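You operate a simulated robot arm through the tools that you are given. There is no shell and no other tool.

The job below is to be done with a simulated robot arm. You get a single attempt, and the scene is never put back.

Task
Stand the white tote in the waste box and lock it in with the slider.
Fine: the lid ends shut; the black tote stays where it is. Where these are worked on the way, their far stop is far enough and under half their travel is too little: orange slider.

The check looks at the end state, three seconds after you hand in, the way a careful person would. Anything else that was tipped, shoved, dropped, spilled or broken makes it a failure. A push-on lid holds only when it is set on centred and level and pressed home; a screw cap is set on level and turned clockwise until tight.

Robot
A 7-joint arm with a two-finger parallel gripper, fixed in place. Base frame: the origin is at the foot of the arm, x ahead of it, y to its left, z up; the work surface is at about z = 0.52. Lengths are in m, angles in degrees, forces in N, time in s.
With the tool pointing down near the work surface it reaches from about 0.18 to 0.6 m from the base axis. Its first joint turns from -66.0 to 66.0 degrees. Payload 1.57 kg.
The tool frame sits at the grasp point between the pads (the TCP): z along the fingers, y along the line on which they close. The tips reach 0.03 m beyond it. The gripper opens to 0.11 m. The fingers are 0.024 m wide and 0.012 m thick; the gripper's body (0.048 by 0.112 m) begins 0.078 m behind the TCP.
Orientation is told as [roll, pitch, yaw] about the base's x, y, z axes, in that order, counted from this pose: with the fingers straight down and closing along the base's y, the tool's x points along the base's -x, its y along +y and its z along -z.

Tools
- The arm moves only by the tool arm_command. Its argument "commands" is text: rows parted by semicolons, each of 7 numbers parted by spaces: the shift along the tool's x, y, z in m, then the turn, a rotation vector about the tool's x, y, z in degrees, then the finger opening in m, from 0 to 0.11. In form: x y z wx wy wz hand; .... A call has 1 to 20 rows; each row shifts and turns the commanded pose from where the row before left it, along the tool's axes as they then stand. Rows are played at 5 a second. More than 0.05 m and 8.6 degrees between two rows, or a gripper value outside its range, and nothing of the call is played. Where a pose cannot be reached the arm comes as near as it can. A force on the tool above 60 N (or 10 N above the force at the start of the call, whichever is more), or a blocked arm, ends the call early, and 0.2 s more pass. Each finger travels about 0.108 m/s and halts on what it meets, pressing with about 26 N; the grip force reading is that of the motor and also rises with nothing between the fingers. The clock runs only during rows and for 0.2 s after the last one: add rows that do not move to give the fingers time. It gives the time, the measured TCP pose, the force on the tool (base axes), the opening and the grip force at its end, in the units of the frame above (readings bear some noise), with the torque about the TCP (base axes, N m) and any sound that the robot's microphone picked up.
- Cameras (640 x 400 px; columns grow to the right, rows downward): "scene" is fixed at [0.1571, -0.3937, 1.3879]; the picture's right is [0.81, -0.58, 0.00], its down [-0.43, -0.60, -0.68] and it looks along [0.39, 0.55, -0.73] (base axes); focal length 324 px, centre (320, 200). "wrist" rides on the gripper at [0.07, 0.016, -0.141] in the tool frame; the picture's right is [-0.23, 0.97, 0.00], its down [-0.86, -0.20, -0.48] and it looks along [-0.47, -0.11, 0.88] (tool axes); focal length 222 px, centre (320, 200). There is no depth. A picture from a camera that has moved, and an enlarged one, comes with that camera's place and axes in the base frame and with its lens.
- camera(camera): a new picture of that camera. It takes no simulated time.
- zoom(camera, box): a new picture of the part [left, top, right, bottom] of that camera's present view, enlarged. It takes no simulated time.
- hand_in(): hands the job in; it is judged then, once.

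Nothing tells you positions but the pictures and the camera data. Unless the task says otherwise, let go and move clear before handing in.

The tools are called after "Call:" by a JSON object that holds its "fn" and its "kwargs". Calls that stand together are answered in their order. arm_command: Moves the arm, as the interface text tells. Its arguments: {"type":"object","properties":{"commands":{"type":"string"}},"required":["commands"]} The other tools are called the same way: camera (camera) takes a picture; zoom (camera, box) takes an enlarged picture of a part of a camera's view; hand_in () hands the job in.

At the start:

```text
time: 0.0
position: [0.3745, -0.0439, 1.0957]
tool_rot: [0.0, 0.0, 0.1]
ft_force: [-0.1, 0.1, -0.3]
torque: [0.0, 0.02, -0.01]
opening: 0.1099
grasp_force: 0.0
```

scene: 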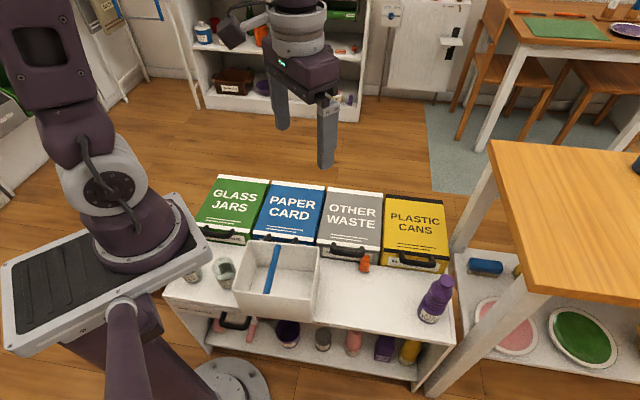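
wrist: 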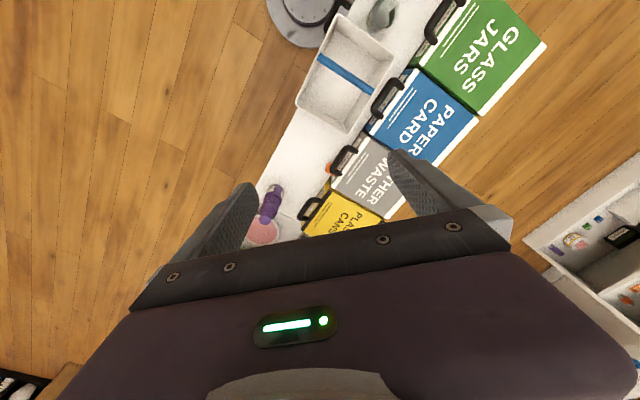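

I see a bench with four lidded boxes (Glass Jars, Paper/Card, Other Waste, Plastic/Cans), and a white tote-like container with a blue bar. I'll zoom in for detail before moving.

Call:
{"fn": "zoom", "kwargs": {"camera": "scene", "box": [160, 160, 320, 260]}}

Call:
{"fn": "zoom", "kwargs": {"camera": "scene", "box": [300, 180, 460, 280]}}

Call:
{"fn": "zoom", "kwargs": {"camera": "scene", "box": [160, 230, 480, 390]}}

Call:
{"fn": "zoom", "kwargs": {"camera": "wrist", "box": [240, 0, 560, 260]}}

```text
4.00 times, centred on (240, 210) of scene
camera zoom: at [0.1571, -0.3937, 1.3879], right [0.81, -0.58, 0.0], down [-0.43, -0.6, -0.68], along [0.39, 0.55, -0.73], focal length 1295 px, centre (640, 160)
```

zoom: 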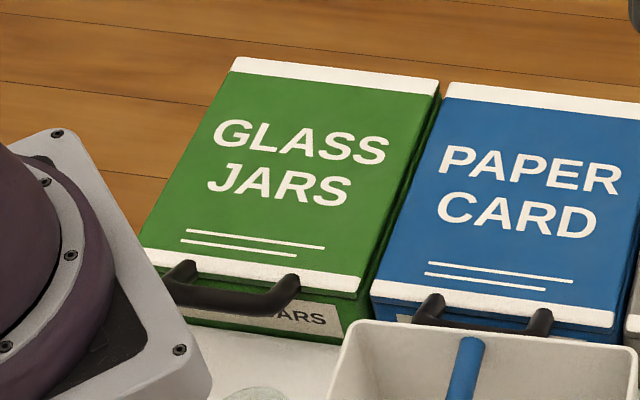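

```text
4.00 times, centred on (380, 230) of scene
camera zoom: at [0.1571, -0.3937, 1.3879], right [0.81, -0.58, 0.0], down [-0.43, -0.6, -0.68], along [0.39, 0.55, -0.73], focal length 1295 px, centre (80, 80)
```

zoom: 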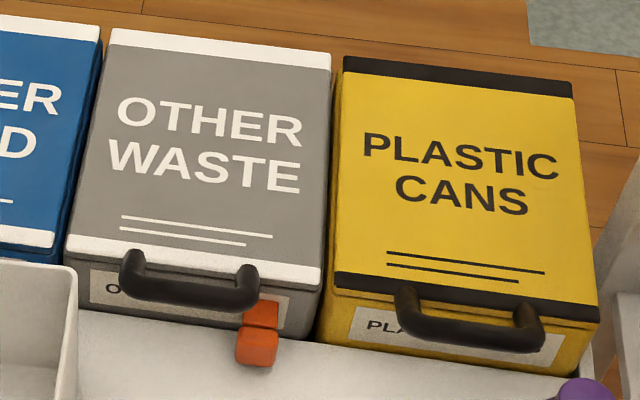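

```text
2.00 times, centred on (320, 310) of scene
camera zoom: at [0.1571, -0.3937, 1.3879], right [0.81, -0.58, 0.0], down [-0.43, -0.6, -0.68], along [0.39, 0.55, -0.73], focal length 648 px, centre (320, -20)
```

zoom: 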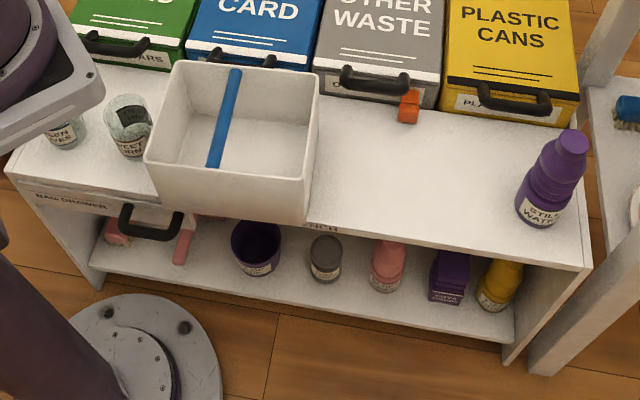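

```text
1.54 times, centred on (400, 130) of wrist
camera zoom: at [0.304, -0.0271, 1.2357], right [0.23, 0.97, 0.0], down [0.86, -0.2, 0.48], along [0.47, -0.11, -0.88], focal length 342 px, centre (197, 308)
```

zoom: 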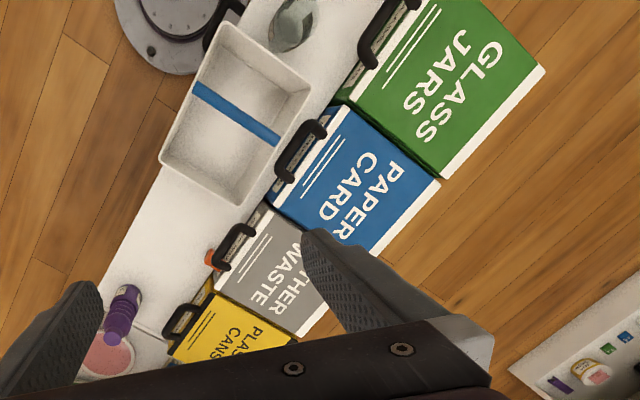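

I see an open white box with a blue bar, and an orange part on the front of the OTHER WASTE box; no black tote visible yet. I'll zoom further to read labels.

Call:
{"fn": "zoom", "kwargs": {"camera": "scene", "box": [160, 230, 260, 330]}}

Call:
{"fn": "zoom", "kwargs": {"camera": "scene", "box": [230, 230, 330, 300]}}

Call:
{"fn": "zoom", "kwargs": {"camera": "scene", "box": [310, 230, 390, 280]}}

Call:
{"fn": "zoom", "kwargs": {"camera": "scene", "box": [200, 290, 440, 400]}}

Call:
{"fn": "zoom", "kwargs": {"camera": "scene", "box": [160, 0, 480, 120]}}

Call:
{"fn": "zoom", "kwargs": {"camera": "wrist", "box": [280, 0, 440, 100]}}

```text
4.00 times, centred on (210, 280) of scene
camera zoom: at [0.1571, -0.3937, 1.3879], right [0.81, -0.58, 0.0], down [-0.43, -0.6, -0.68], along [0.39, 0.55, -0.73], focal length 1295 px, centre (760, -120)
```

zoom: 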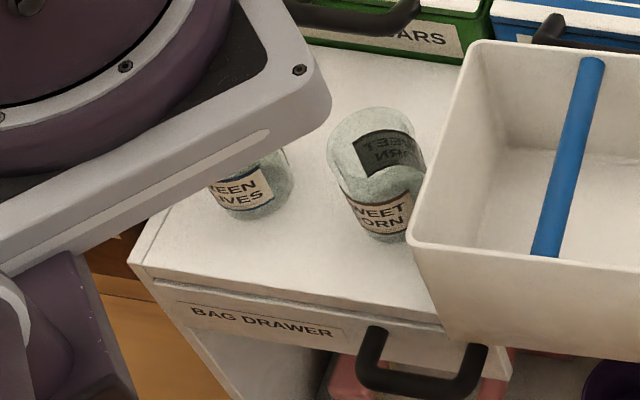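

```text
5.71 times, centred on (280, 265) of scene
camera zoom: at [0.1571, -0.3937, 1.3879], right [0.81, -0.58, 0.0], down [-0.43, -0.6, -0.68], along [0.39, 0.55, -0.73], focal length 1850 px, centre (549, -171)
```

zoom: 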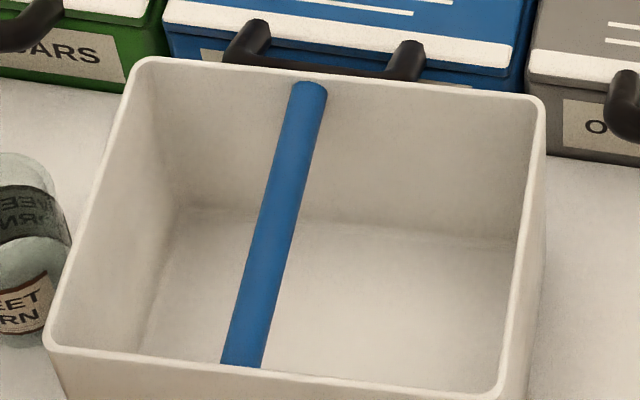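

```text
8.00 times, centred on (350, 255) of scene
camera zoom: at [0.1571, -0.3937, 1.3879], right [0.81, -0.58, 0.0], down [-0.43, -0.6, -0.68], along [0.39, 0.55, -0.73], focal length 2590 px, centre (80, -240)
```

zoom: 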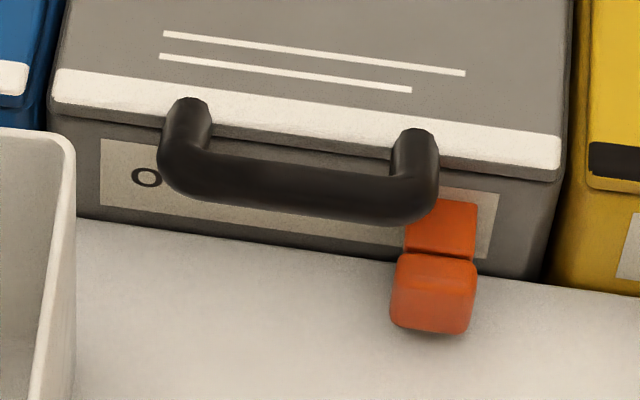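

```text
2.67 times, centred on (320, 345) of scene
camera zoom: at [0.1571, -0.3937, 1.3879], right [0.81, -0.58, 0.0], down [-0.43, -0.6, -0.68], along [0.39, 0.55, -0.73], focal length 863 px, centre (320, -187)
```

zoom: 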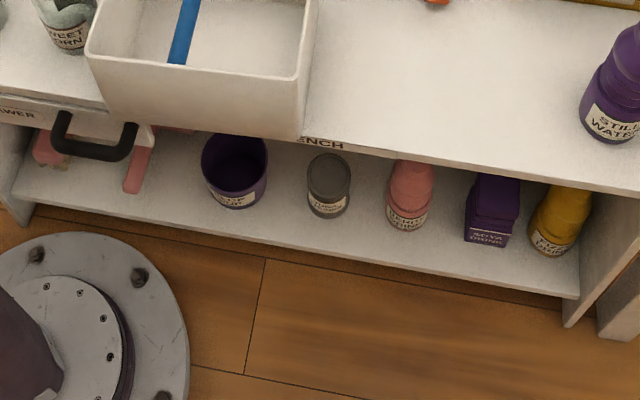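

```text
2.00 times, centred on (320, 60) of scene
camera zoom: at [0.1571, -0.3937, 1.3879], right [0.81, -0.58, 0.0], down [-0.43, -0.6, -0.68], along [0.39, 0.55, -0.73], focal length 648 px, centre (320, 480)
```

zoom: 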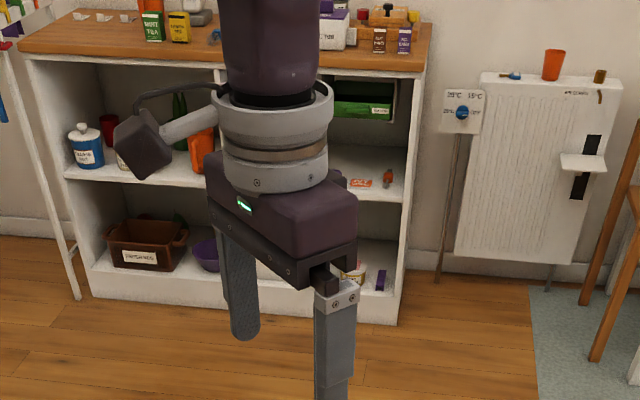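

```text
4.00 times, centred on (360, 50) of wrist
camera zoom: at [0.304, -0.0271, 1.2357], right [0.23, 0.97, 0.0], down [0.86, -0.2, 0.48], along [0.47, -0.11, -0.88], focal length 888 px, centre (160, 800)
```

zoom: 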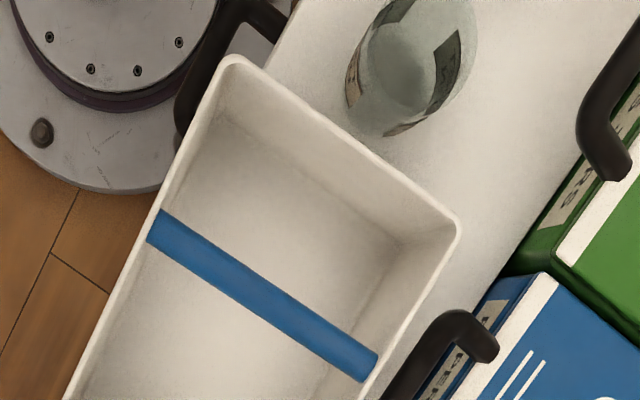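

I take the OTHER WASTE box front face to be from about (0.48, 0.06) to (0.60, -0.07), roughly 0.1 m high, with the orange slider near (0.56, -0.05). No second tote is visible, so I bring the wrist camera over the slider for a closer look first.

Call:
{"fn": "arm_command", "kwargs": {"commands": "-0.0165 -0.0114 0.04 0 0 0 0.11;-0.0165 -0.0114 0.04 0 0 0 0.11;-0.0165 -0.0114 0.04 0 0 0 0.11;-0.0165 -0.0114 0.04 0 0 0 0.11;-0.0165 -0.0114 0.04 0 0 0 0.11;-0.0165 -0.0114 0.04 0 0 0 0.11;-0.0165 -0.0114 0.03 0 0 0 0.11;0 0 0 0 0 -8.4 0.11;0 0 0 0 0 -8.4 0.11;0 0 0 0 0 -8.4 0.11;0 0 0 0 0 -8.4 0.11;0 0 0 0 0 -8.4 0.11;0 0 0 0 0 -8.4 0.11;0 0 0 0 0 -8.4 0.11;0 0 0 0 0 0 0.11"}}

Call:
{"fn": "camera", "kwargs": {"camera": "wrist"}}

Call:
{"fn": "camera", "kwargs": {"camera": "scene"}}

```text
time: 3.2
position: [0.489, -0.1219, 0.8246]
tool_rot: [0.0, -0.1, 58.8]
ft_force: [-0.3, -0.8, -0.6]
torque: [0.02, -0.01, 0.01]
opening: 0.1099
grasp_force: 0.1
```

```text
taken
camera wrist: at [0.4385, -0.1733, 0.9661], right [-0.72, 0.7, 0.0], down [0.61, 0.63, 0.48], along [0.33, 0.34, -0.88], focal length 222 px, centre (320, 200)
```

wrist: 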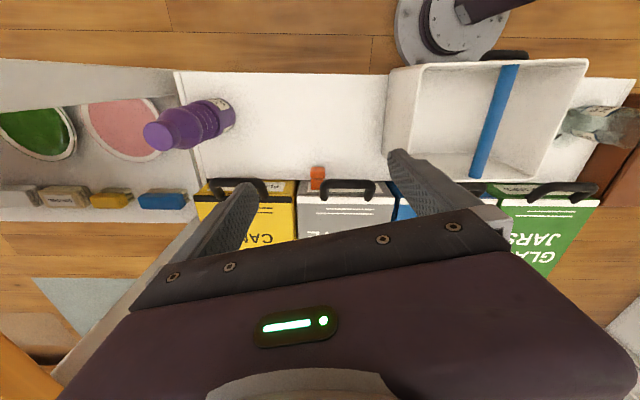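

```text
taken
```

scene: 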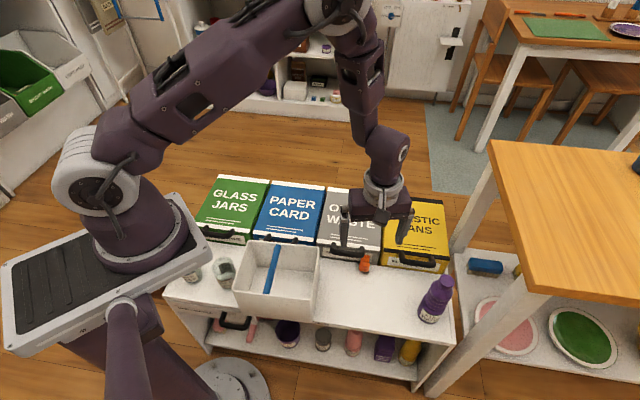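

The view is now aligned with the bench; I zoom on the slider and the open box.

Call:
{"fn": "zoom", "kwargs": {"camera": "wrist", "box": [270, 140, 430, 240]}}

Call:
{"fn": "zoom", "kwargs": {"camera": "wrist", "box": [380, 30, 620, 200]}}

Call:
{"fn": "zoom", "kwargs": {"camera": "wrist", "box": [180, 30, 420, 200]}}

```text
4.00 times, centred on (350, 190) of wrist
camera zoom: at [0.4385, -0.1733, 0.9661], right [-0.72, 0.7, 0.0], down [0.61, 0.63, 0.48], along [0.33, 0.34, -0.88], focal length 888 px, centre (200, 240)
```

zoom: 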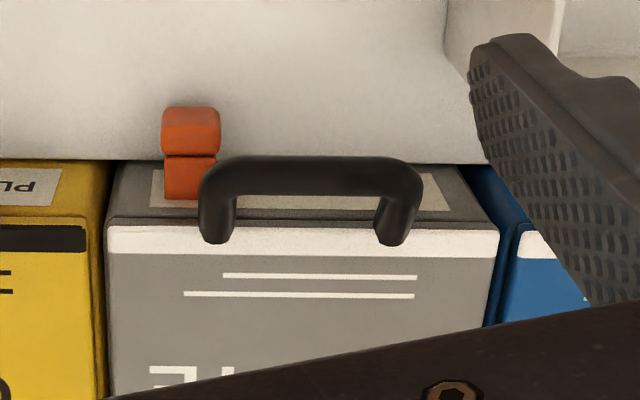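

```text
2.35 times, centred on (500, 115) of wrist
camera zoom: at [0.4385, -0.1733, 0.9661], right [-0.72, 0.7, 0.0], down [0.61, 0.63, 0.48], along [0.33, 0.34, -0.88], focal length 523 px, centre (-104, 400)
```

zoom: 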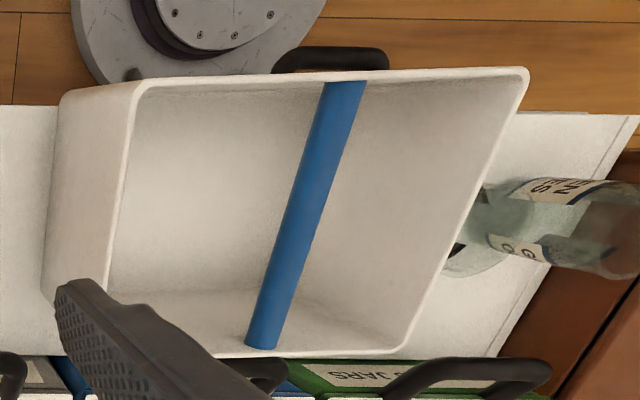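

```text
2.35 times, centred on (300, 115) of wrist
camera zoom: at [0.4385, -0.1733, 0.9661], right [-0.72, 0.7, 0.0], down [0.61, 0.63, 0.48], along [0.33, 0.34, -0.88], focal length 523 px, centre (367, 400)
```

zoom: 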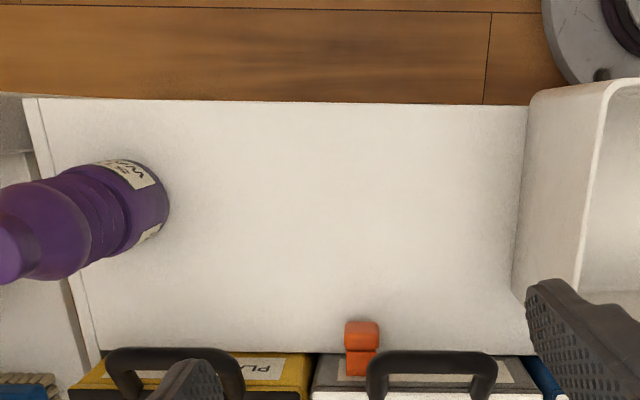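

The orange part is a block on the face of the OTHER WASTE box with a knob protruding. I check the under-bench area, the drawer, and the right-hand furniture for the totes.

Call:
{"fn": "zoom", "kwargs": {"camera": "scene", "box": [190, 290, 310, 370]}}

Call:
{"fn": "zoom", "kwargs": {"camera": "scene", "box": [300, 310, 440, 400]}}

Call:
{"fn": "zoom", "kwargs": {"camera": "scene", "box": [420, 120, 640, 380]}}

Call:
{"fn": "zoom", "kwargs": {"camera": "scene", "box": [0, 0, 200, 140]}}

Call:
{"fn": "zoom", "kwargs": {"camera": "scene", "box": [380, 190, 480, 270]}}

```text
5.00 times, centred on (250, 330) of scene
camera zoom: at [0.1571, -0.3937, 1.3879], right [0.81, -0.58, 0.0], down [-0.43, -0.6, -0.68], along [0.39, 0.55, -0.73], focal length 1619 px, centre (670, -450)
```

zoom: 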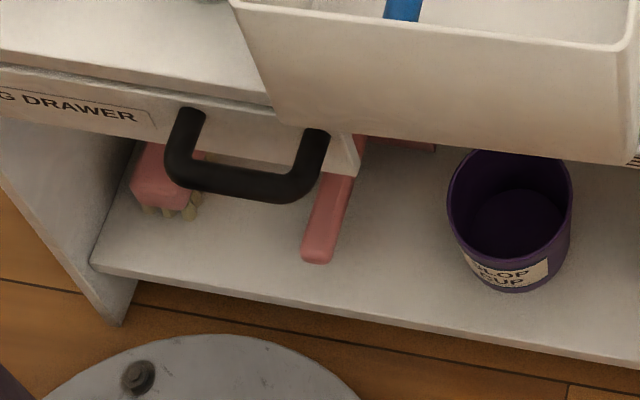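

```text
4.44 times, centred on (370, 355) of scene
camera zoom: at [0.1571, -0.3937, 1.3879], right [0.81, -0.58, 0.0], down [-0.43, -0.6, -0.68], along [0.39, 0.55, -0.73], focal length 1439 px, centre (98, -489)
```

zoom: 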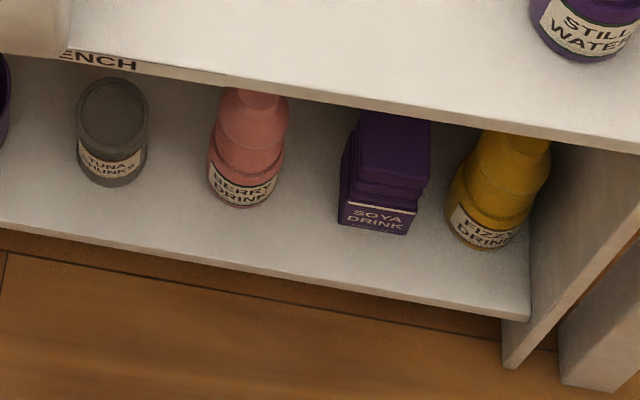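

```text
1.54 times, centred on (530, 250) of scene
camera zoom: at [0.1571, -0.3937, 1.3879], right [0.81, -0.58, 0.0], down [-0.43, -0.6, -0.68], along [0.39, 0.55, -0.73], focal length 498 px, centre (-3, 123)
```

zoom: 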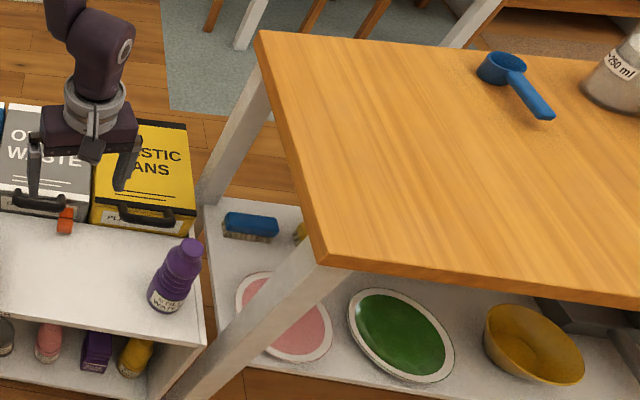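

```text
2.86 times, centred on (100, 70) of scene
camera zoom: at [0.1571, -0.3937, 1.3879], right [0.81, -0.58, 0.0], down [-0.43, -0.6, -0.68], along [0.39, 0.55, -0.73], focal length 925 px, centre (949, 571)
```

zoom: 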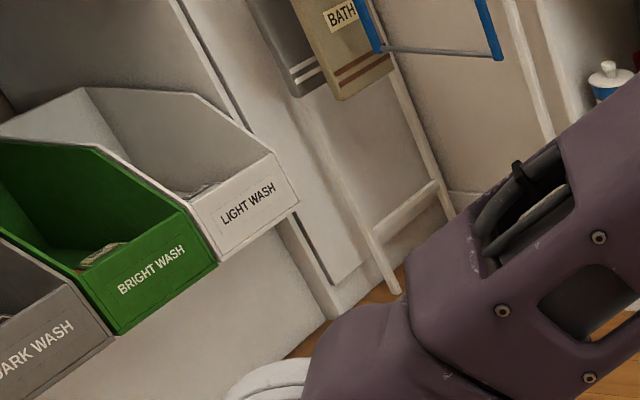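

```text
5.00 times, centred on (430, 230) of scene
camera zoom: at [0.1571, -0.3937, 1.3879], right [0.81, -0.58, 0.0], down [-0.43, -0.6, -0.68], along [0.39, 0.55, -0.73], focal length 1619 px, centre (-230, 50)
```

zoom: 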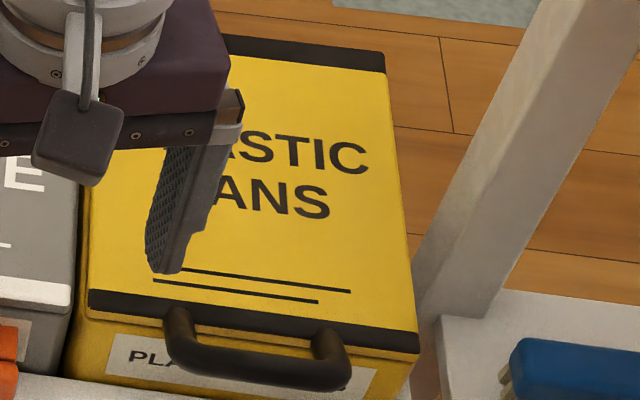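

The scene's free-standing open white tray (about 0.20 × 0.15 × 0.145 m, with a blue grab bar) is the only tote-like object so far, but the boxes look only 0.1 m tall above the bench. I'll look over the tray and behind it before deciding.

Call:
{"fn": "arm_command", "kwargs": {"commands": "-0.0125 0.0347 -0.02 0 0 0 0.11;-0.0125 0.0347 -0.02 0 0 0 0.11;-0.0125 0.0347 -0.02 0 0 0 0.11;-0.0125 0.0347 -0.02 0 0 0 0.11;-0.0125 0.0347 -0.02 0 0 0 0.11;-0.0125 0.0347 -0.02 0 0 0 0.11;0 0 0 0 0 0 0.11"}}

Call:
{"fn": "camera", "kwargs": {"camera": "wrist"}}

Call:
{"fn": "camera", "kwargs": {"camera": "scene"}}

```text
time: 4.8
position: [0.3464, 0.0485, 0.945]
tool_rot: [0.0, -0.1, 58.8]
ft_force: [-0.2, -0.3, 0.3]
torque: [0.0, 0.03, 0.03]
opening: 0.11
grasp_force: 0.1
```

```text
taken
camera wrist: at [0.2966, -0.002, 1.0855], right [-0.72, 0.7, 0.0], down [0.61, 0.63, 0.48], along [0.33, 0.34, -0.88], focal length 222 px, centre (320, 200)
```

wrist: 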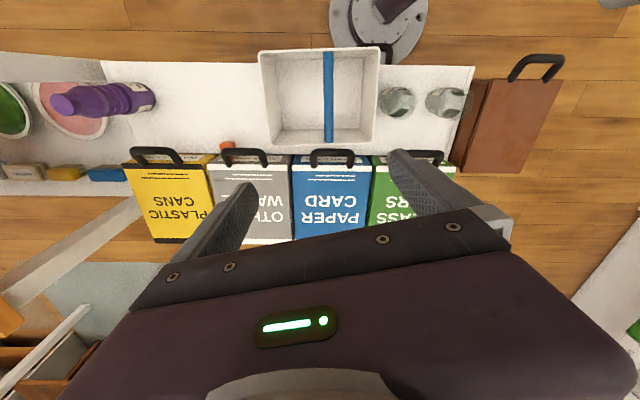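

```text
taken
```

scene: 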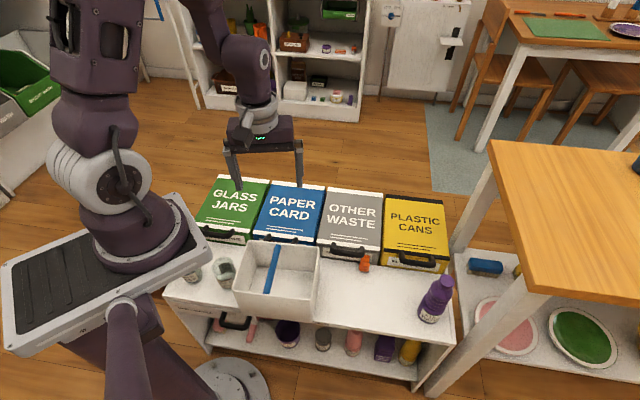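

A brown container with a black handle stands left of the bench. I'll zoom there and into the tray.

Call:
{"fn": "zoom", "kwargs": {"camera": "wrist", "box": [420, 20, 620, 200]}}

Call:
{"fn": "zoom", "kwargs": {"camera": "wrist", "box": [240, 30, 420, 180]}}

Call:
{"fn": "zoom", "kwargs": {"camera": "wrist", "box": [80, 130, 300, 260]}}

```text
2.22 times, centred on (520, 110) of wrist
camera zoom: at [0.2966, -0.002, 1.0855], right [-0.72, 0.7, 0.0], down [0.61, 0.63, 0.48], along [0.33, 0.34, -0.88], focal length 494 px, centre (-124, 400)
```

zoom: 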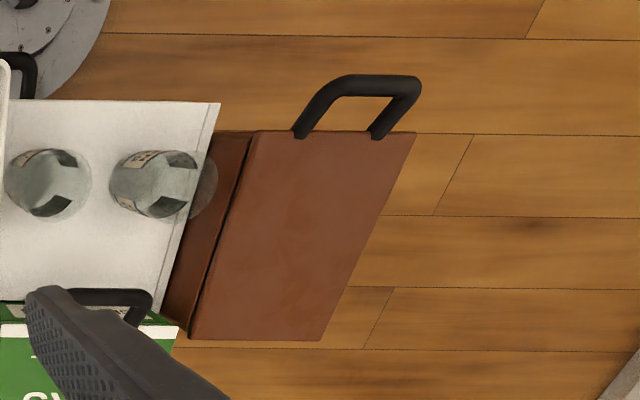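

```text
2.67 times, centred on (330, 105) of wrist
camera zoom: at [0.2966, -0.002, 1.0855], right [-0.72, 0.7, 0.0], down [0.61, 0.63, 0.48], along [0.33, 0.34, -0.88], focal length 592 px, centre (293, 453)
```

zoom: 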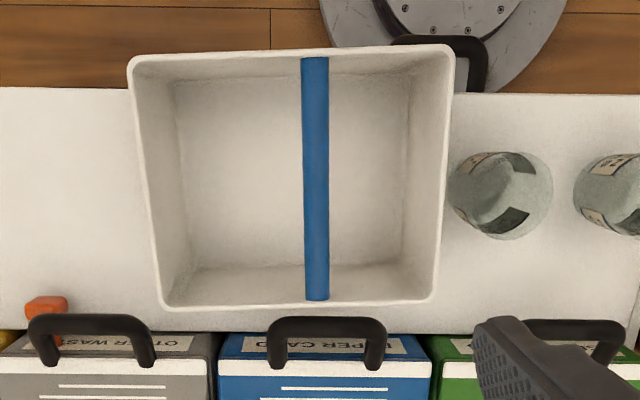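

```text
2.91 times, centred on (190, 195) of wrist
camera zoom: at [0.2966, -0.002, 1.0855], right [-0.72, 0.7, 0.0], down [0.61, 0.63, 0.48], along [0.33, 0.34, -0.88], focal length 646 px, centre (698, 214)
```

zoom: 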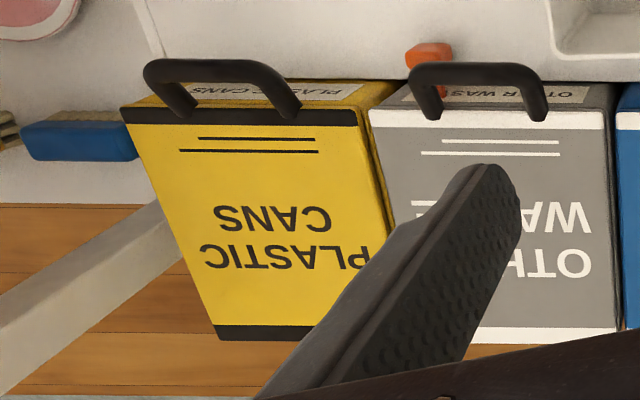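

The tray has a grab bar like a carry tote, and the OTHER WASTE box has a front handle on its lid at about (0.508, -0.023, 0.615). Next I turn the gripper so it closes along the box depth and hover above that handle, to open the lid and see inside.

Call:
{"fn": "arm_command", "kwargs": {"commands": "0 0 0 0 0 8.57 0.11;0 0 0 0 0 8.57 0.11;0 0 0 0 0 8.57 0.11;0 0 0 0 0 8.57 0.11;0 0 0 0 0 8.57 0.11;0 0 0 0 0 8.57 0.11;0 0 0 0 0 8.57 0.11;0 0 0 0 0 8.57 0.11;0 0 0 0 0 8.57 0.11;0 0 0 0 0 8.57 0.11;0 0 0 0 0 8.57 0.11;0 0 0 0 0 8.57 0.11;-0.0276 0.0102 0.0325 0 0 0 0.11;-0.0276 0.0102 0.0325 0 0 0 0.11;-0.0276 0.0102 0.0325 0 0 0 0.11;-0.0276 0.0102 0.0325 0 0 0 0.11;-0.0276 0.0102 0.0325 0 0 0 0.11;-0.0276 0.0102 0.0325 0 0 0 0.08;0 0 0 0 0 0 0.06;0 0 0 0 0 0 0.05"}}

Call:
{"fn": "camera", "kwargs": {"camera": "wrist"}}

Call:
{"fn": "camera", "kwargs": {"camera": "scene"}}

```text
time: 9.0
position: [0.5121, -0.0217, 0.7518]
tool_rot: [0.0, 0.1, -44.1]
ft_force: [0.6, 0.3, -0.1]
torque: [-0.02, 0.01, 0.03]
opening: 0.0503
grasp_force: 0.1
```

```text
taken
camera wrist: at [0.4731, 0.0379, 0.8922], right [0.84, 0.54, 0.0], down [0.48, -0.74, 0.48], along [0.26, -0.4, -0.88], focal length 222 px, centre (320, 200)
```

wrist: 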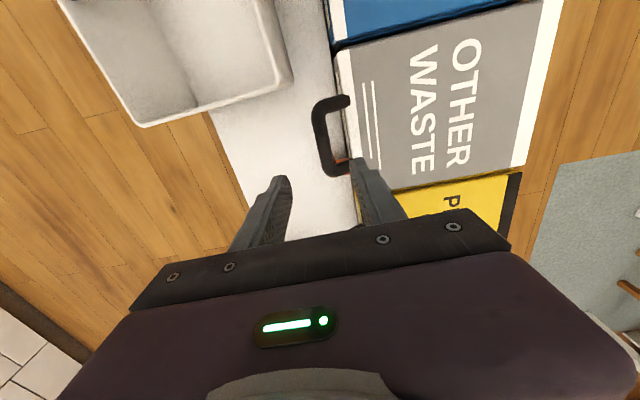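

```text
taken
```

scene: 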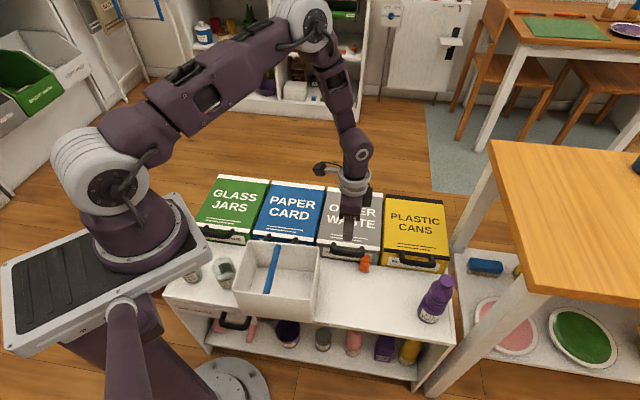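

The gripper is turned and hovering near the handle; I zoom to measure the bar against the finger tips.

Call:
{"fn": "zoom", "kwargs": {"camera": "wrist", "box": [240, 70, 440, 240]}}

Call:
{"fn": "zoom", "kwargs": {"camera": "scene", "box": [310, 180, 400, 280]}}

```text
2.35 times, centred on (340, 155) of wrist
camera zoom: at [0.4731, 0.0379, 0.8922], right [0.84, 0.54, 0.0], down [0.48, -0.74, 0.48], along [0.26, -0.4, -0.88], focal length 523 px, centre (273, 306)
```

zoom: 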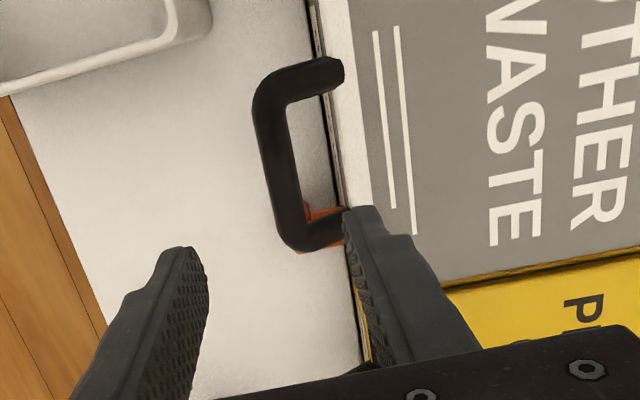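

```text
4.00 times, centred on (355, 230) of scene
camera zoom: at [0.1571, -0.3937, 1.3879], right [0.81, -0.58, 0.0], down [-0.43, -0.6, -0.68], along [0.39, 0.55, -0.73], focal length 1295 px, centre (180, 80)
```

zoom: 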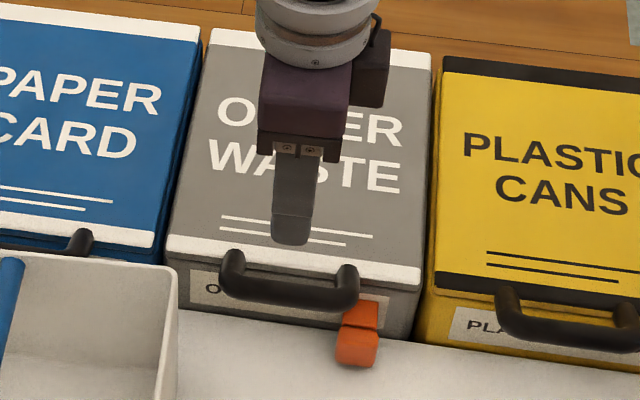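

The bar sits almost directly below the TCP (s-offset within a few mm). I narrow the opening, descend around the bar and close.

Call:
{"fn": "arm_command", "kwargs": {"commands": "0 0 0 0 0 0 0.036;0 0 0.03 0 0 0 0.036;0 0 0.03 0 0 0 0.036;0 0 0.03 0 0 0 0.036;0 0 0.03 0 0 0 0.036;0 0 0.018 0 0 0 0.036;0 0 0 0 0 0 0.036"}}

Call:
{"fn": "camera", "kwargs": {"camera": "wrist"}}

Call:
{"fn": "zoom", "kwargs": {"camera": "scene", "box": [310, 180, 400, 280]}}

```text
time: 10.6
position: [0.511, -0.0206, 0.6117]
tool_rot: [0.0, 0.0, -44.1]
ft_force: [-0.3, 0.6, -0.4]
torque: [-0.04, -0.01, -0.01]
opening: 0.0359
grasp_force: 0.1
```

```text
taken
camera wrist: at [0.4724, 0.0395, 0.7522], right [0.84, 0.54, 0.0], down [0.48, -0.74, 0.48], along [0.26, -0.4, -0.88], focal length 222 px, centre (320, 200)
```

wrist: 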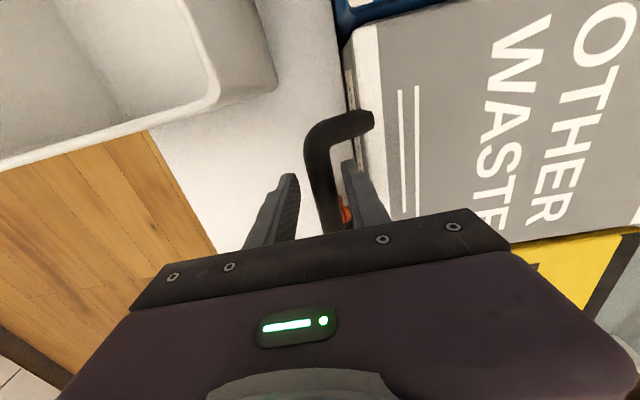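

```text
4.00 times, centred on (355, 230) of scene
camera zoom: at [0.1571, -0.3937, 1.3879], right [0.81, -0.58, 0.0], down [-0.43, -0.6, -0.68], along [0.39, 0.55, -0.73], focal length 1295 px, centre (180, 80)
```

zoom: 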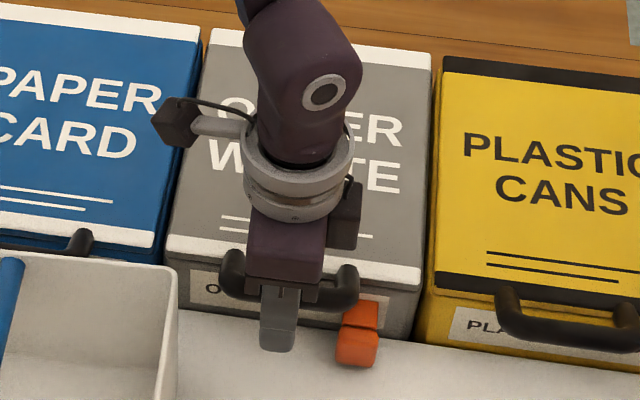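

The bar is between the fingers. I close and lift the lid a few degrees along its arc (hinge taken at the back, about 0.25 m behind the bar), watching the force.

Call:
{"fn": "arm_command", "kwargs": {"commands": "0 0 0 0 0 0 0.01;0 0 0 0 0 0 0.01;0 0 0 0 0 0 0.01;0 0.0005 -0.015 0 0 0 0.01;0 0.0013 -0.015 0 0 0 0.01;0 0.002 -0.0138 0 0 0 0.01;0 0 0 0 0 0 0.01"}}

Call:
{"fn": "zoom", "kwargs": {"camera": "scene", "box": [290, 160, 410, 280]}}

```text
time: 12.2
position: [0.5162, -0.0178, 0.6569]
tool_rot: [0.0, 0.0, -44.1]
ft_force: [10.9, 18.3, -6.4]
torque: [-0.09, -0.07, -0.15]
opening: 0.0283
grasp_force: 9.5
```

```text
3.33 times, centred on (350, 220) of scene
camera zoom: at [0.1574, -0.3934, 1.388], right [0.81, -0.58, 0.0], down [-0.43, -0.6, -0.68], along [0.39, 0.55, -0.73], focal length 1079 px, centre (220, 133)
```

zoom: 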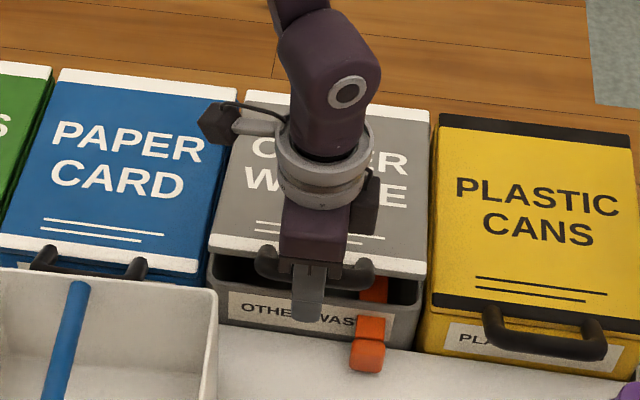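

The lid opens. The force shows it pulling the bar backward, so I add a little backward shift and continue slowly.

Call:
{"fn": "arm_command", "kwargs": {"commands": "0 0.003 0 0 0 0 0.01;0 0.002 0 0 0 0 0.01;0 0 0 0 0 0 0.01"}}

```text
time: 13.0
position: [0.5181, -0.016, 0.6563]
tool_rot: [0.0, 0.0, -44.0]
ft_force: [6.2, 10.6, -3.5]
torque: [0.01, 0.02, -0.09]
opening: 0.0208
grasp_force: 5.5
```

Call:
{"fn": "arm_command", "kwargs": {"commands": "0 0.003 -0.014 0 0 0 0.01;0 0.0045 -0.014 0 0 0 0.01;0 0.006 -0.013 0 0 0 0.01;0 0 0 0 0 0 0.01"}}

Call:
{"fn": "zoom", "kwargs": {"camera": "scene", "box": [290, 160, 410, 280]}}

```text
time: 14.0
position: [0.5279, -0.0074, 0.6956]
tool_rot: [-0.2, -0.1, -44.1]
ft_force: [0.0, -9.2, 1.6]
torque: [-0.35, -0.12, -0.79]
opening: 0.0175
grasp_force: 32.0
```

```text
3.33 times, centred on (350, 220) of scene
camera zoom: at [0.1571, -0.3939, 1.3879], right [0.81, -0.58, 0.0], down [-0.43, -0.6, -0.68], along [0.39, 0.55, -0.73], focal length 1079 px, centre (220, 133)
```

zoom: 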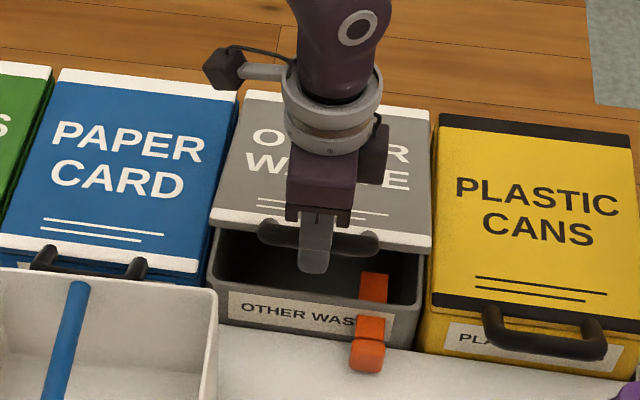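

Call:
{"fn": "arm_command", "kwargs": {"commands": "0 0.010 -0.020 0 0 0 0.01;0 0.0115 -0.018 0 0 0 0.01;0 0.013 -0.0175 0 0 0 0.01;0 0.015 -0.0165 0 0 0 0.01;0 0 0 0 0 0 0.01"}}

Call:
{"fn": "camera", "kwargs": {"camera": "scene"}}

Call:
{"fn": "camera", "kwargs": {"camera": "wrist"}}

```text
time: 15.2
position: [0.5613, 0.0287, 0.7687]
tool_rot: [-0.1, 0.1, -44.0]
ft_force: [-26.3, -23.2, 29.5]
torque: [-0.26, 0.11, -0.64]
opening: 0.0179
grasp_force: 32.6
```

```text
taken
```

scene: 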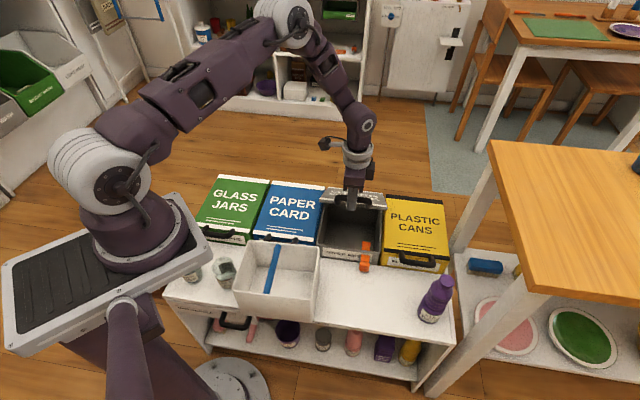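

```text
taken
camera wrist: at [0.5224, 0.0879, 0.9095], right [0.84, 0.54, 0.0], down [0.48, -0.74, 0.48], along [0.26, -0.4, -0.88], focal length 222 px, centre (320, 200)
```

wrist: 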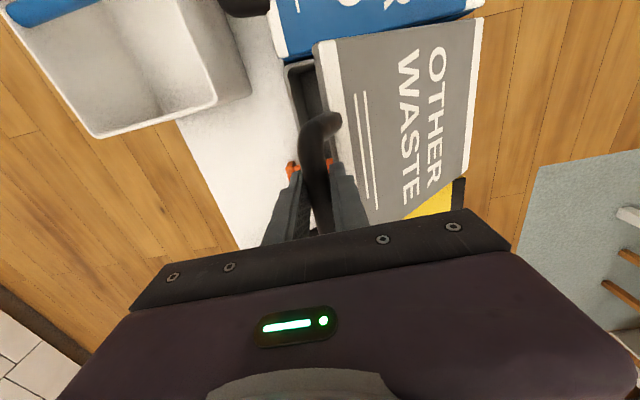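

The bar pushes outward along the arc radius, so the radius is a bit larger than assumed. I ease outwards and look inside the box.

Call:
{"fn": "arm_command", "kwargs": {"commands": "0 -0.0025 -0.002 0 0 0 0.01;0 -0.002 -0.002 0 0 0 0.01;0 0 0 0 0 0 0.01"}}

Call:
{"fn": "zoom", "kwargs": {"camera": "scene", "box": [300, 170, 400, 280]}}

```text
time: 16.0
position: [0.5613, 0.0292, 0.7719]
tool_rot: [0.4, 0.0, -43.9]
ft_force: [24.8, 18.6, -28.3]
torque: [-0.12, -0.22, -0.81]
opening: 0.0179
grasp_force: 32.2
```

```text
3.64 times, centred on (350, 225) of scene
camera zoom: at [0.1582, -0.3932, 1.3879], right [0.81, -0.58, 0.0], down [-0.43, -0.6, -0.68], along [0.39, 0.55, -0.73], focal length 1177 px, centre (211, 109)
```

zoom: 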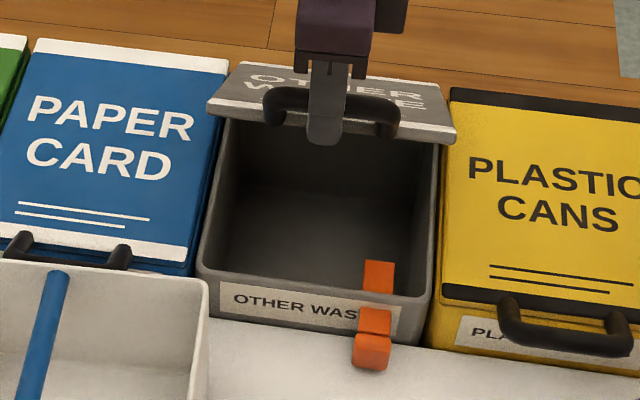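

I fit the lid hinge at about s=0.608, z=0.588 with radius 0.268 and follow that arc on to about 61°.

Call:
{"fn": "arm_command", "kwargs": {"commands": "0 0.0022 0.002 0 0 0 0.01;0 0.0149 -0.0148 0 0 0 0.01;0 0.0161 -0.0136 0 0 0 0.01;0 0.0171 -0.0123 0 0 0 0.01;0 0.018 -0.0109 0 0 0 0.01;0 0 0 0 0 0 0.01"}}

Call:
{"fn": "zoom", "kwargs": {"camera": "scene", "box": [280, 150, 420, 290]}}

```text
time: 17.4
position: [0.6042, 0.0719, 0.8246]
tool_rot: [-0.1, -0.2, -44.1]
ft_force: [-2.5, -17.4, 19.9]
torque: [0.01, 0.33, -0.74]
opening: 0.0174
grasp_force: 32.4
```

```text
2.86 times, centred on (350, 220) of scene
camera zoom: at [0.1567, -0.3941, 1.3878], right [0.81, -0.58, 0.0], down [-0.43, -0.6, -0.68], along [0.39, 0.55, -0.73], focal length 925 px, centre (234, 143)
```

zoom: 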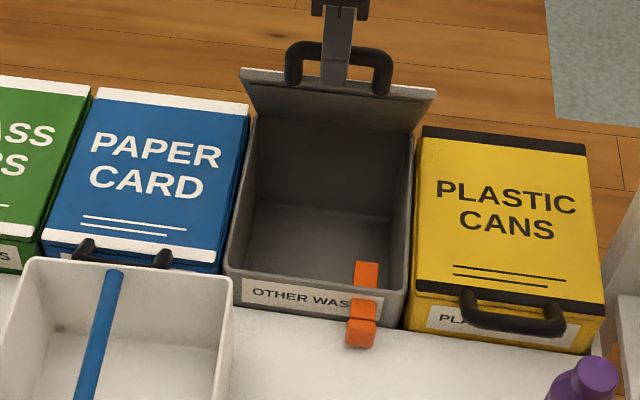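

With the lid higher, the interior back floor works out to z≈0.43, well below the bench, so the 0.145 m tall tray with the blue grab bar fits and must be the white tote. I keep opening the lid.

Call:
{"fn": "arm_command", "kwargs": {"commands": "0 0.0157 -0.0126 0 0 0 0.01;0 0.0173 -0.01 0 0 0 0.01;0 0.018 -0.0088 0 0 0 0.01;0 0 0 0 0 0 0.01"}}

Call:
{"fn": "zoom", "kwargs": {"camera": "scene", "box": [280, 130, 420, 290]}}

```text
time: 18.4
position: [0.6396, 0.1119, 0.8518]
tool_rot: [-0.1, 0.0, -44.0]
ft_force: [16.5, -6.2, -23.7]
torque: [-0.11, -0.2, -0.82]
opening: 0.0176
grasp_force: 33.1
```

```text
2.50 times, centred on (350, 210) of scene
camera zoom: at [0.158, -0.3937, 1.3878], right [0.81, -0.58, 0.0], down [-0.43, -0.6, -0.68], along [0.39, 0.55, -0.73], focal length 809 px, centre (245, 175)
```

zoom: 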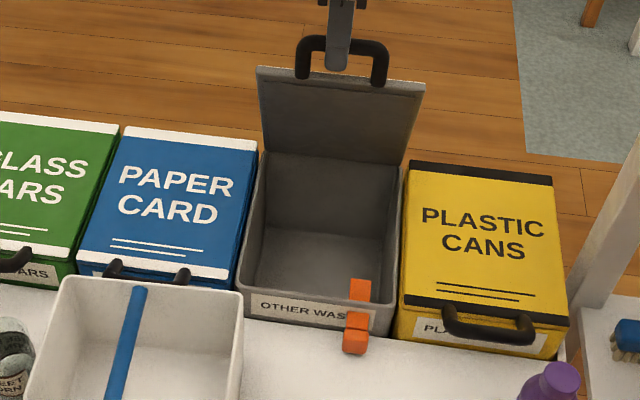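

Call:
{"fn": "arm_command", "kwargs": {"commands": "0 0.0194 -0.0051 0 0 0 0.01;0 0.0193 -0.0052 0 0 0 0.01;0 0.0196 -0.0038 0 0 0 0.01;0 0 0 0 0 0 0.01"}}

Call:
{"fn": "camera", "kwargs": {"camera": "scene"}}

Call:
{"fn": "camera", "kwargs": {"camera": "wrist"}}

```text
time: 19.4
position: [0.6691, 0.1451, 0.8589]
tool_rot: [-1.7, 0.6, -43.6]
ft_force: [10.0, -15.5, 23.5]
torque: [-0.14, -0.11, -0.77]
opening: 0.0184
grasp_force: 32.8
out of reach, approached as far as the arm can: row 3
```

```text
taken
```

scene: 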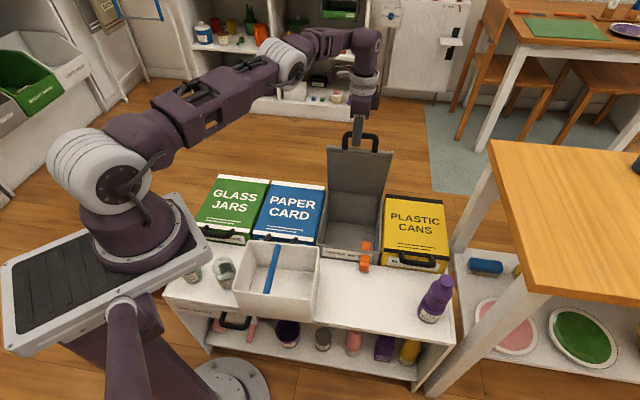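

```text
taken
camera wrist: at [0.6324, 0.2074, 1.0001], right [0.84, 0.55, -0.03], down [0.5, -0.73, 0.47], along [0.24, -0.41, -0.88], focal length 222 px, centre (320, 200)
```

wrist: 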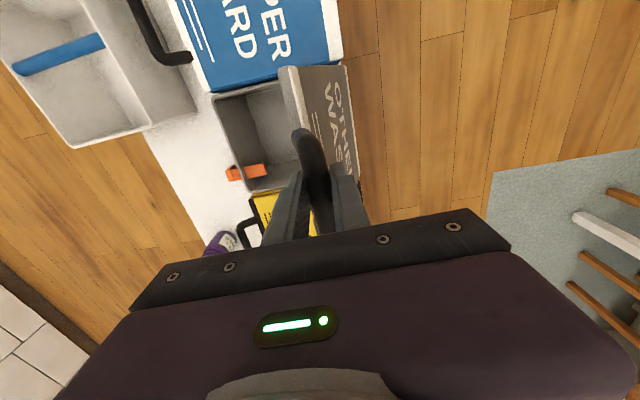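

The arm is at its tool-down reach limit with the lid at about 78°. I tilt the tool forward about the bar to gain reach.

Call:
{"fn": "arm_command", "kwargs": {"commands": "0 0 0 -7 0 0 0.01;0 0 0 -7 0 0 0.01;0 0 0 -7 0 0 0.01;0 0 0 0 0 0 0.01"}}

Call:
{"fn": "zoom", "kwargs": {"camera": "scene", "box": [280, 90, 440, 290]}}

```text
time: 20.4
position: [0.6793, 0.1579, 0.8666]
tool_rot: [21.0, 0.3, -43.9]
ft_force: [-13.0, 15.3, -20.3]
torque: [0.4, 0.45, -0.66]
opening: 0.0181
grasp_force: 33.2
```

```text
2.00 times, centred on (360, 190) of scene
camera zoom: at [0.1573, -0.3932, 1.388], right [0.81, -0.58, 0.0], down [-0.43, -0.6, -0.68], along [0.39, 0.55, -0.73], focal length 648 px, centre (240, 220)
```

zoom: 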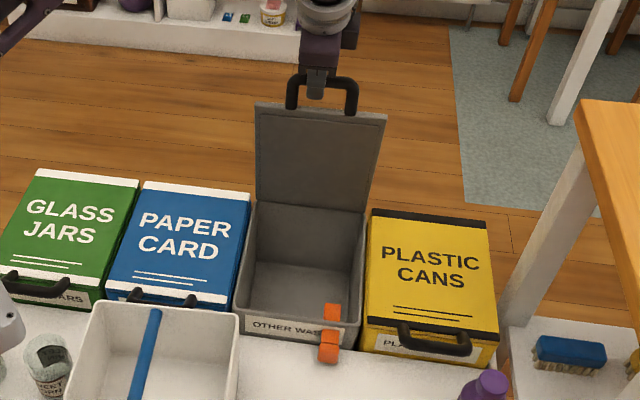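

Call:
{"fn": "arm_command", "kwargs": {"commands": "0 0.0187 0.0072 -6 0 0 0.01;0 0.0178 0.0091 -6 0 0 0.01;0 0.0163 0.0117 0 0 0 0.01;0 0 0 0 0 0 0.01"}}

Call:
{"fn": "zoom", "kwargs": {"camera": "scene", "box": [280, 90, 440, 290]}}

```text
time: 21.4
position: [0.721, 0.1937, 0.8614]
tool_rot: [32.3, 0.1, -44.0]
ft_force: [-21.3, -40.2, -30.0]
torque: [0.61, -0.09, 0.2]
opening: 0.0573
grasp_force: 26.8
```

```text
2.00 times, centred on (360, 190) of scene
camera zoom: at [0.1573, -0.3945, 1.3877], right [0.81, -0.58, 0.0], down [-0.43, -0.6, -0.68], along [0.39, 0.55, -0.73], focal length 648 px, centre (240, 220)
```

zoom: 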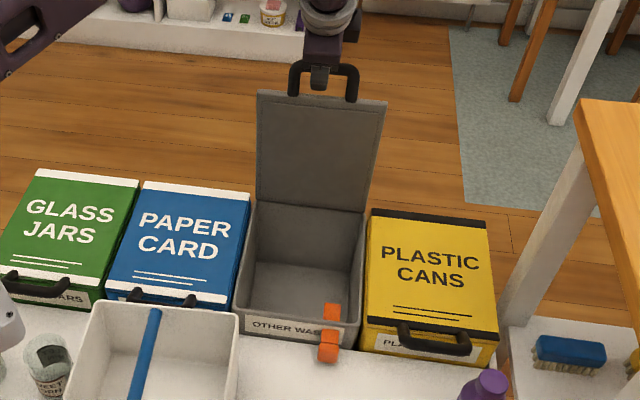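

The lid seems to have reached its open stop and the fingers were forced apart; I back off to relieve it.

Call:
{"fn": "arm_command", "kwargs": {"commands": "0 -0.0147 -0.0095 0 0 0 0.05;0 -0.0147 -0.0095 0 0 0 0.05;0 0 0 0 0 0 0.05"}}

Call:
{"fn": "zoom", "kwargs": {"camera": "scene", "box": [280, 90, 440, 290]}}

Call:
{"fn": "camera", "kwargs": {"camera": "wrist"}}

```text
time: 22.2
position: [0.7002, 0.1722, 0.8686]
tool_rot: [33.2, 0.0, -44.0]
ft_force: [0.4, 0.0, 0.4]
torque: [0.02, 0.01, 0.0]
opening: 0.05
grasp_force: 0.0
```

```text
2.00 times, centred on (360, 190) of scene
camera zoom: at [0.1571, -0.3937, 1.3879], right [0.81, -0.58, 0.0], down [-0.43, -0.6, -0.68], along [0.39, 0.55, -0.73], focal length 648 px, centre (240, 220)
```

zoom: 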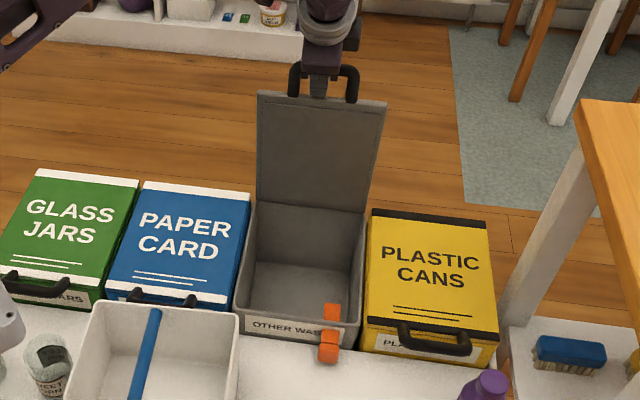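

```text
taken
camera wrist: at [0.6057, 0.1748, 0.9947], right [0.73, 0.43, 0.53], down [0.32, -0.9, 0.29], along [0.61, -0.04, -0.79], focal length 222 px, centre (320, 200)
```

wrist: 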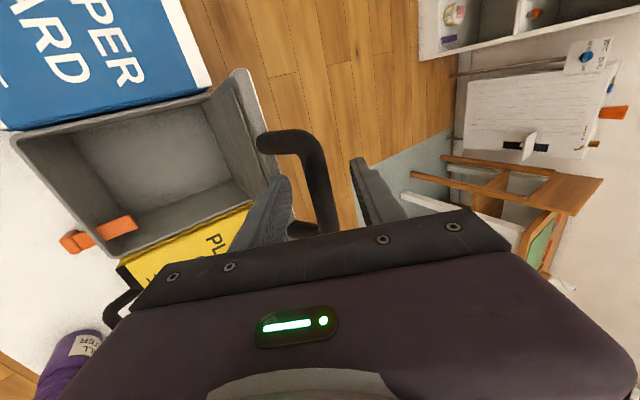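

The hand is open around the bar with no contact. I withdraw along the fingers and see if the lid stays open.

Call:
{"fn": "arm_command", "kwargs": {"commands": "0 0 -0.03 0 0 0 0.05;0 0 -0.04 0 0 0 0.05;0 0 -0.04 0 0 0 0.05;0 0 0 0 0 0 0.05"}}

Call:
{"fn": "camera", "kwargs": {"camera": "scene"}}

Call:
{"fn": "camera", "kwargs": {"camera": "wrist"}}

```text
time: 23.2
position: [0.6591, 0.1283, 0.9597]
tool_rot: [33.1, 0.0, -44.0]
ft_force: [0.3, 0.7, 0.1]
torque: [0.03, -0.01, 0.0]
opening: 0.0501
grasp_force: 0.0
```

```text
taken
```

scene: 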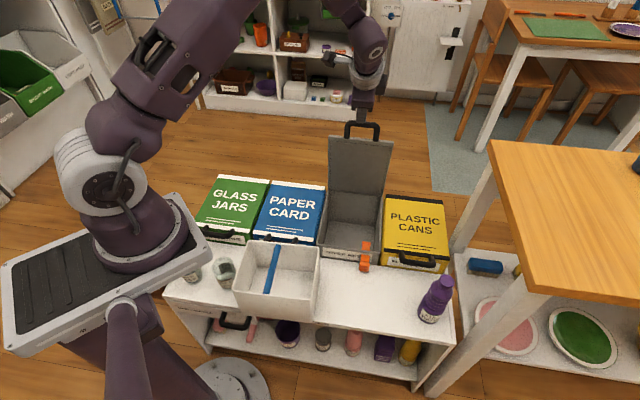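

```text
taken
camera wrist: at [0.564, 0.1304, 1.0857], right [0.73, 0.43, 0.53], down [0.32, -0.9, 0.29], along [0.6, -0.05, -0.8], focal length 222 px, centre (320, 200)
```

wrist: 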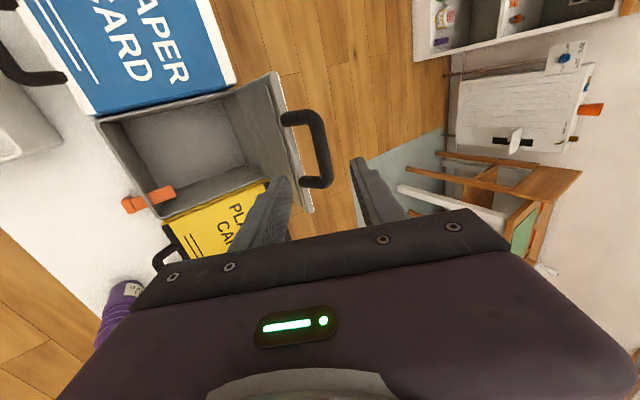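

The lid stays open. I untilt the tool and hover over the box to look inside and measure it.

Call:
{"fn": "arm_command", "kwargs": {"commands": "0 0 0 8.3 0 0 0.05;0 0 0 8.3 0 0 0.05;0 0 0 8.3 0 0 0.05;0 0 0 8.2 0 0 0.05;0.008 -0.027 0.03 0 0 0 0.05;0.008 -0.027 0.03 0 0 0 0.05;0.007 -0.026 0.03 0 0 0 0.05;0 0 0 0 0 0 0.05"}}

Call:
{"fn": "camera", "kwargs": {"camera": "wrist"}}

Call:
{"fn": "zoom", "kwargs": {"camera": "scene", "box": [300, 110, 420, 290]}}

```text
time: 25.0
position: [0.5876, 0.0868, 0.8694]
tool_rot: [-0.1, -0.1, -44.1]
ft_force: [-0.5, -0.8, -0.5]
torque: [-0.03, 0.01, -0.04]
opening: 0.0502
grasp_force: 0.0
```

```text
taken
camera wrist: at [0.5488, 0.1467, 1.0108], right [0.84, 0.54, 0.0], down [0.48, -0.74, 0.48], along [0.26, -0.4, -0.88], focal length 222 px, centre (320, 200)
```

wrist: 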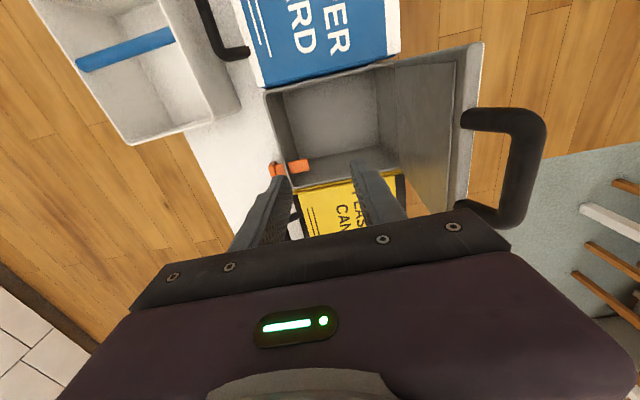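

```text
2.22 times, centred on (360, 200) of scene
camera zoom: at [0.1571, -0.3937, 1.3879], right [0.81, -0.58, 0.0], down [-0.43, -0.6, -0.68], along [0.39, 0.55, -0.73], focal length 720 px, centre (231, 200)
```

zoom: 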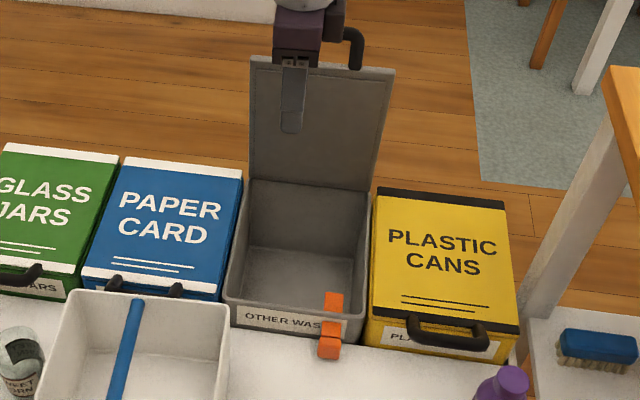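

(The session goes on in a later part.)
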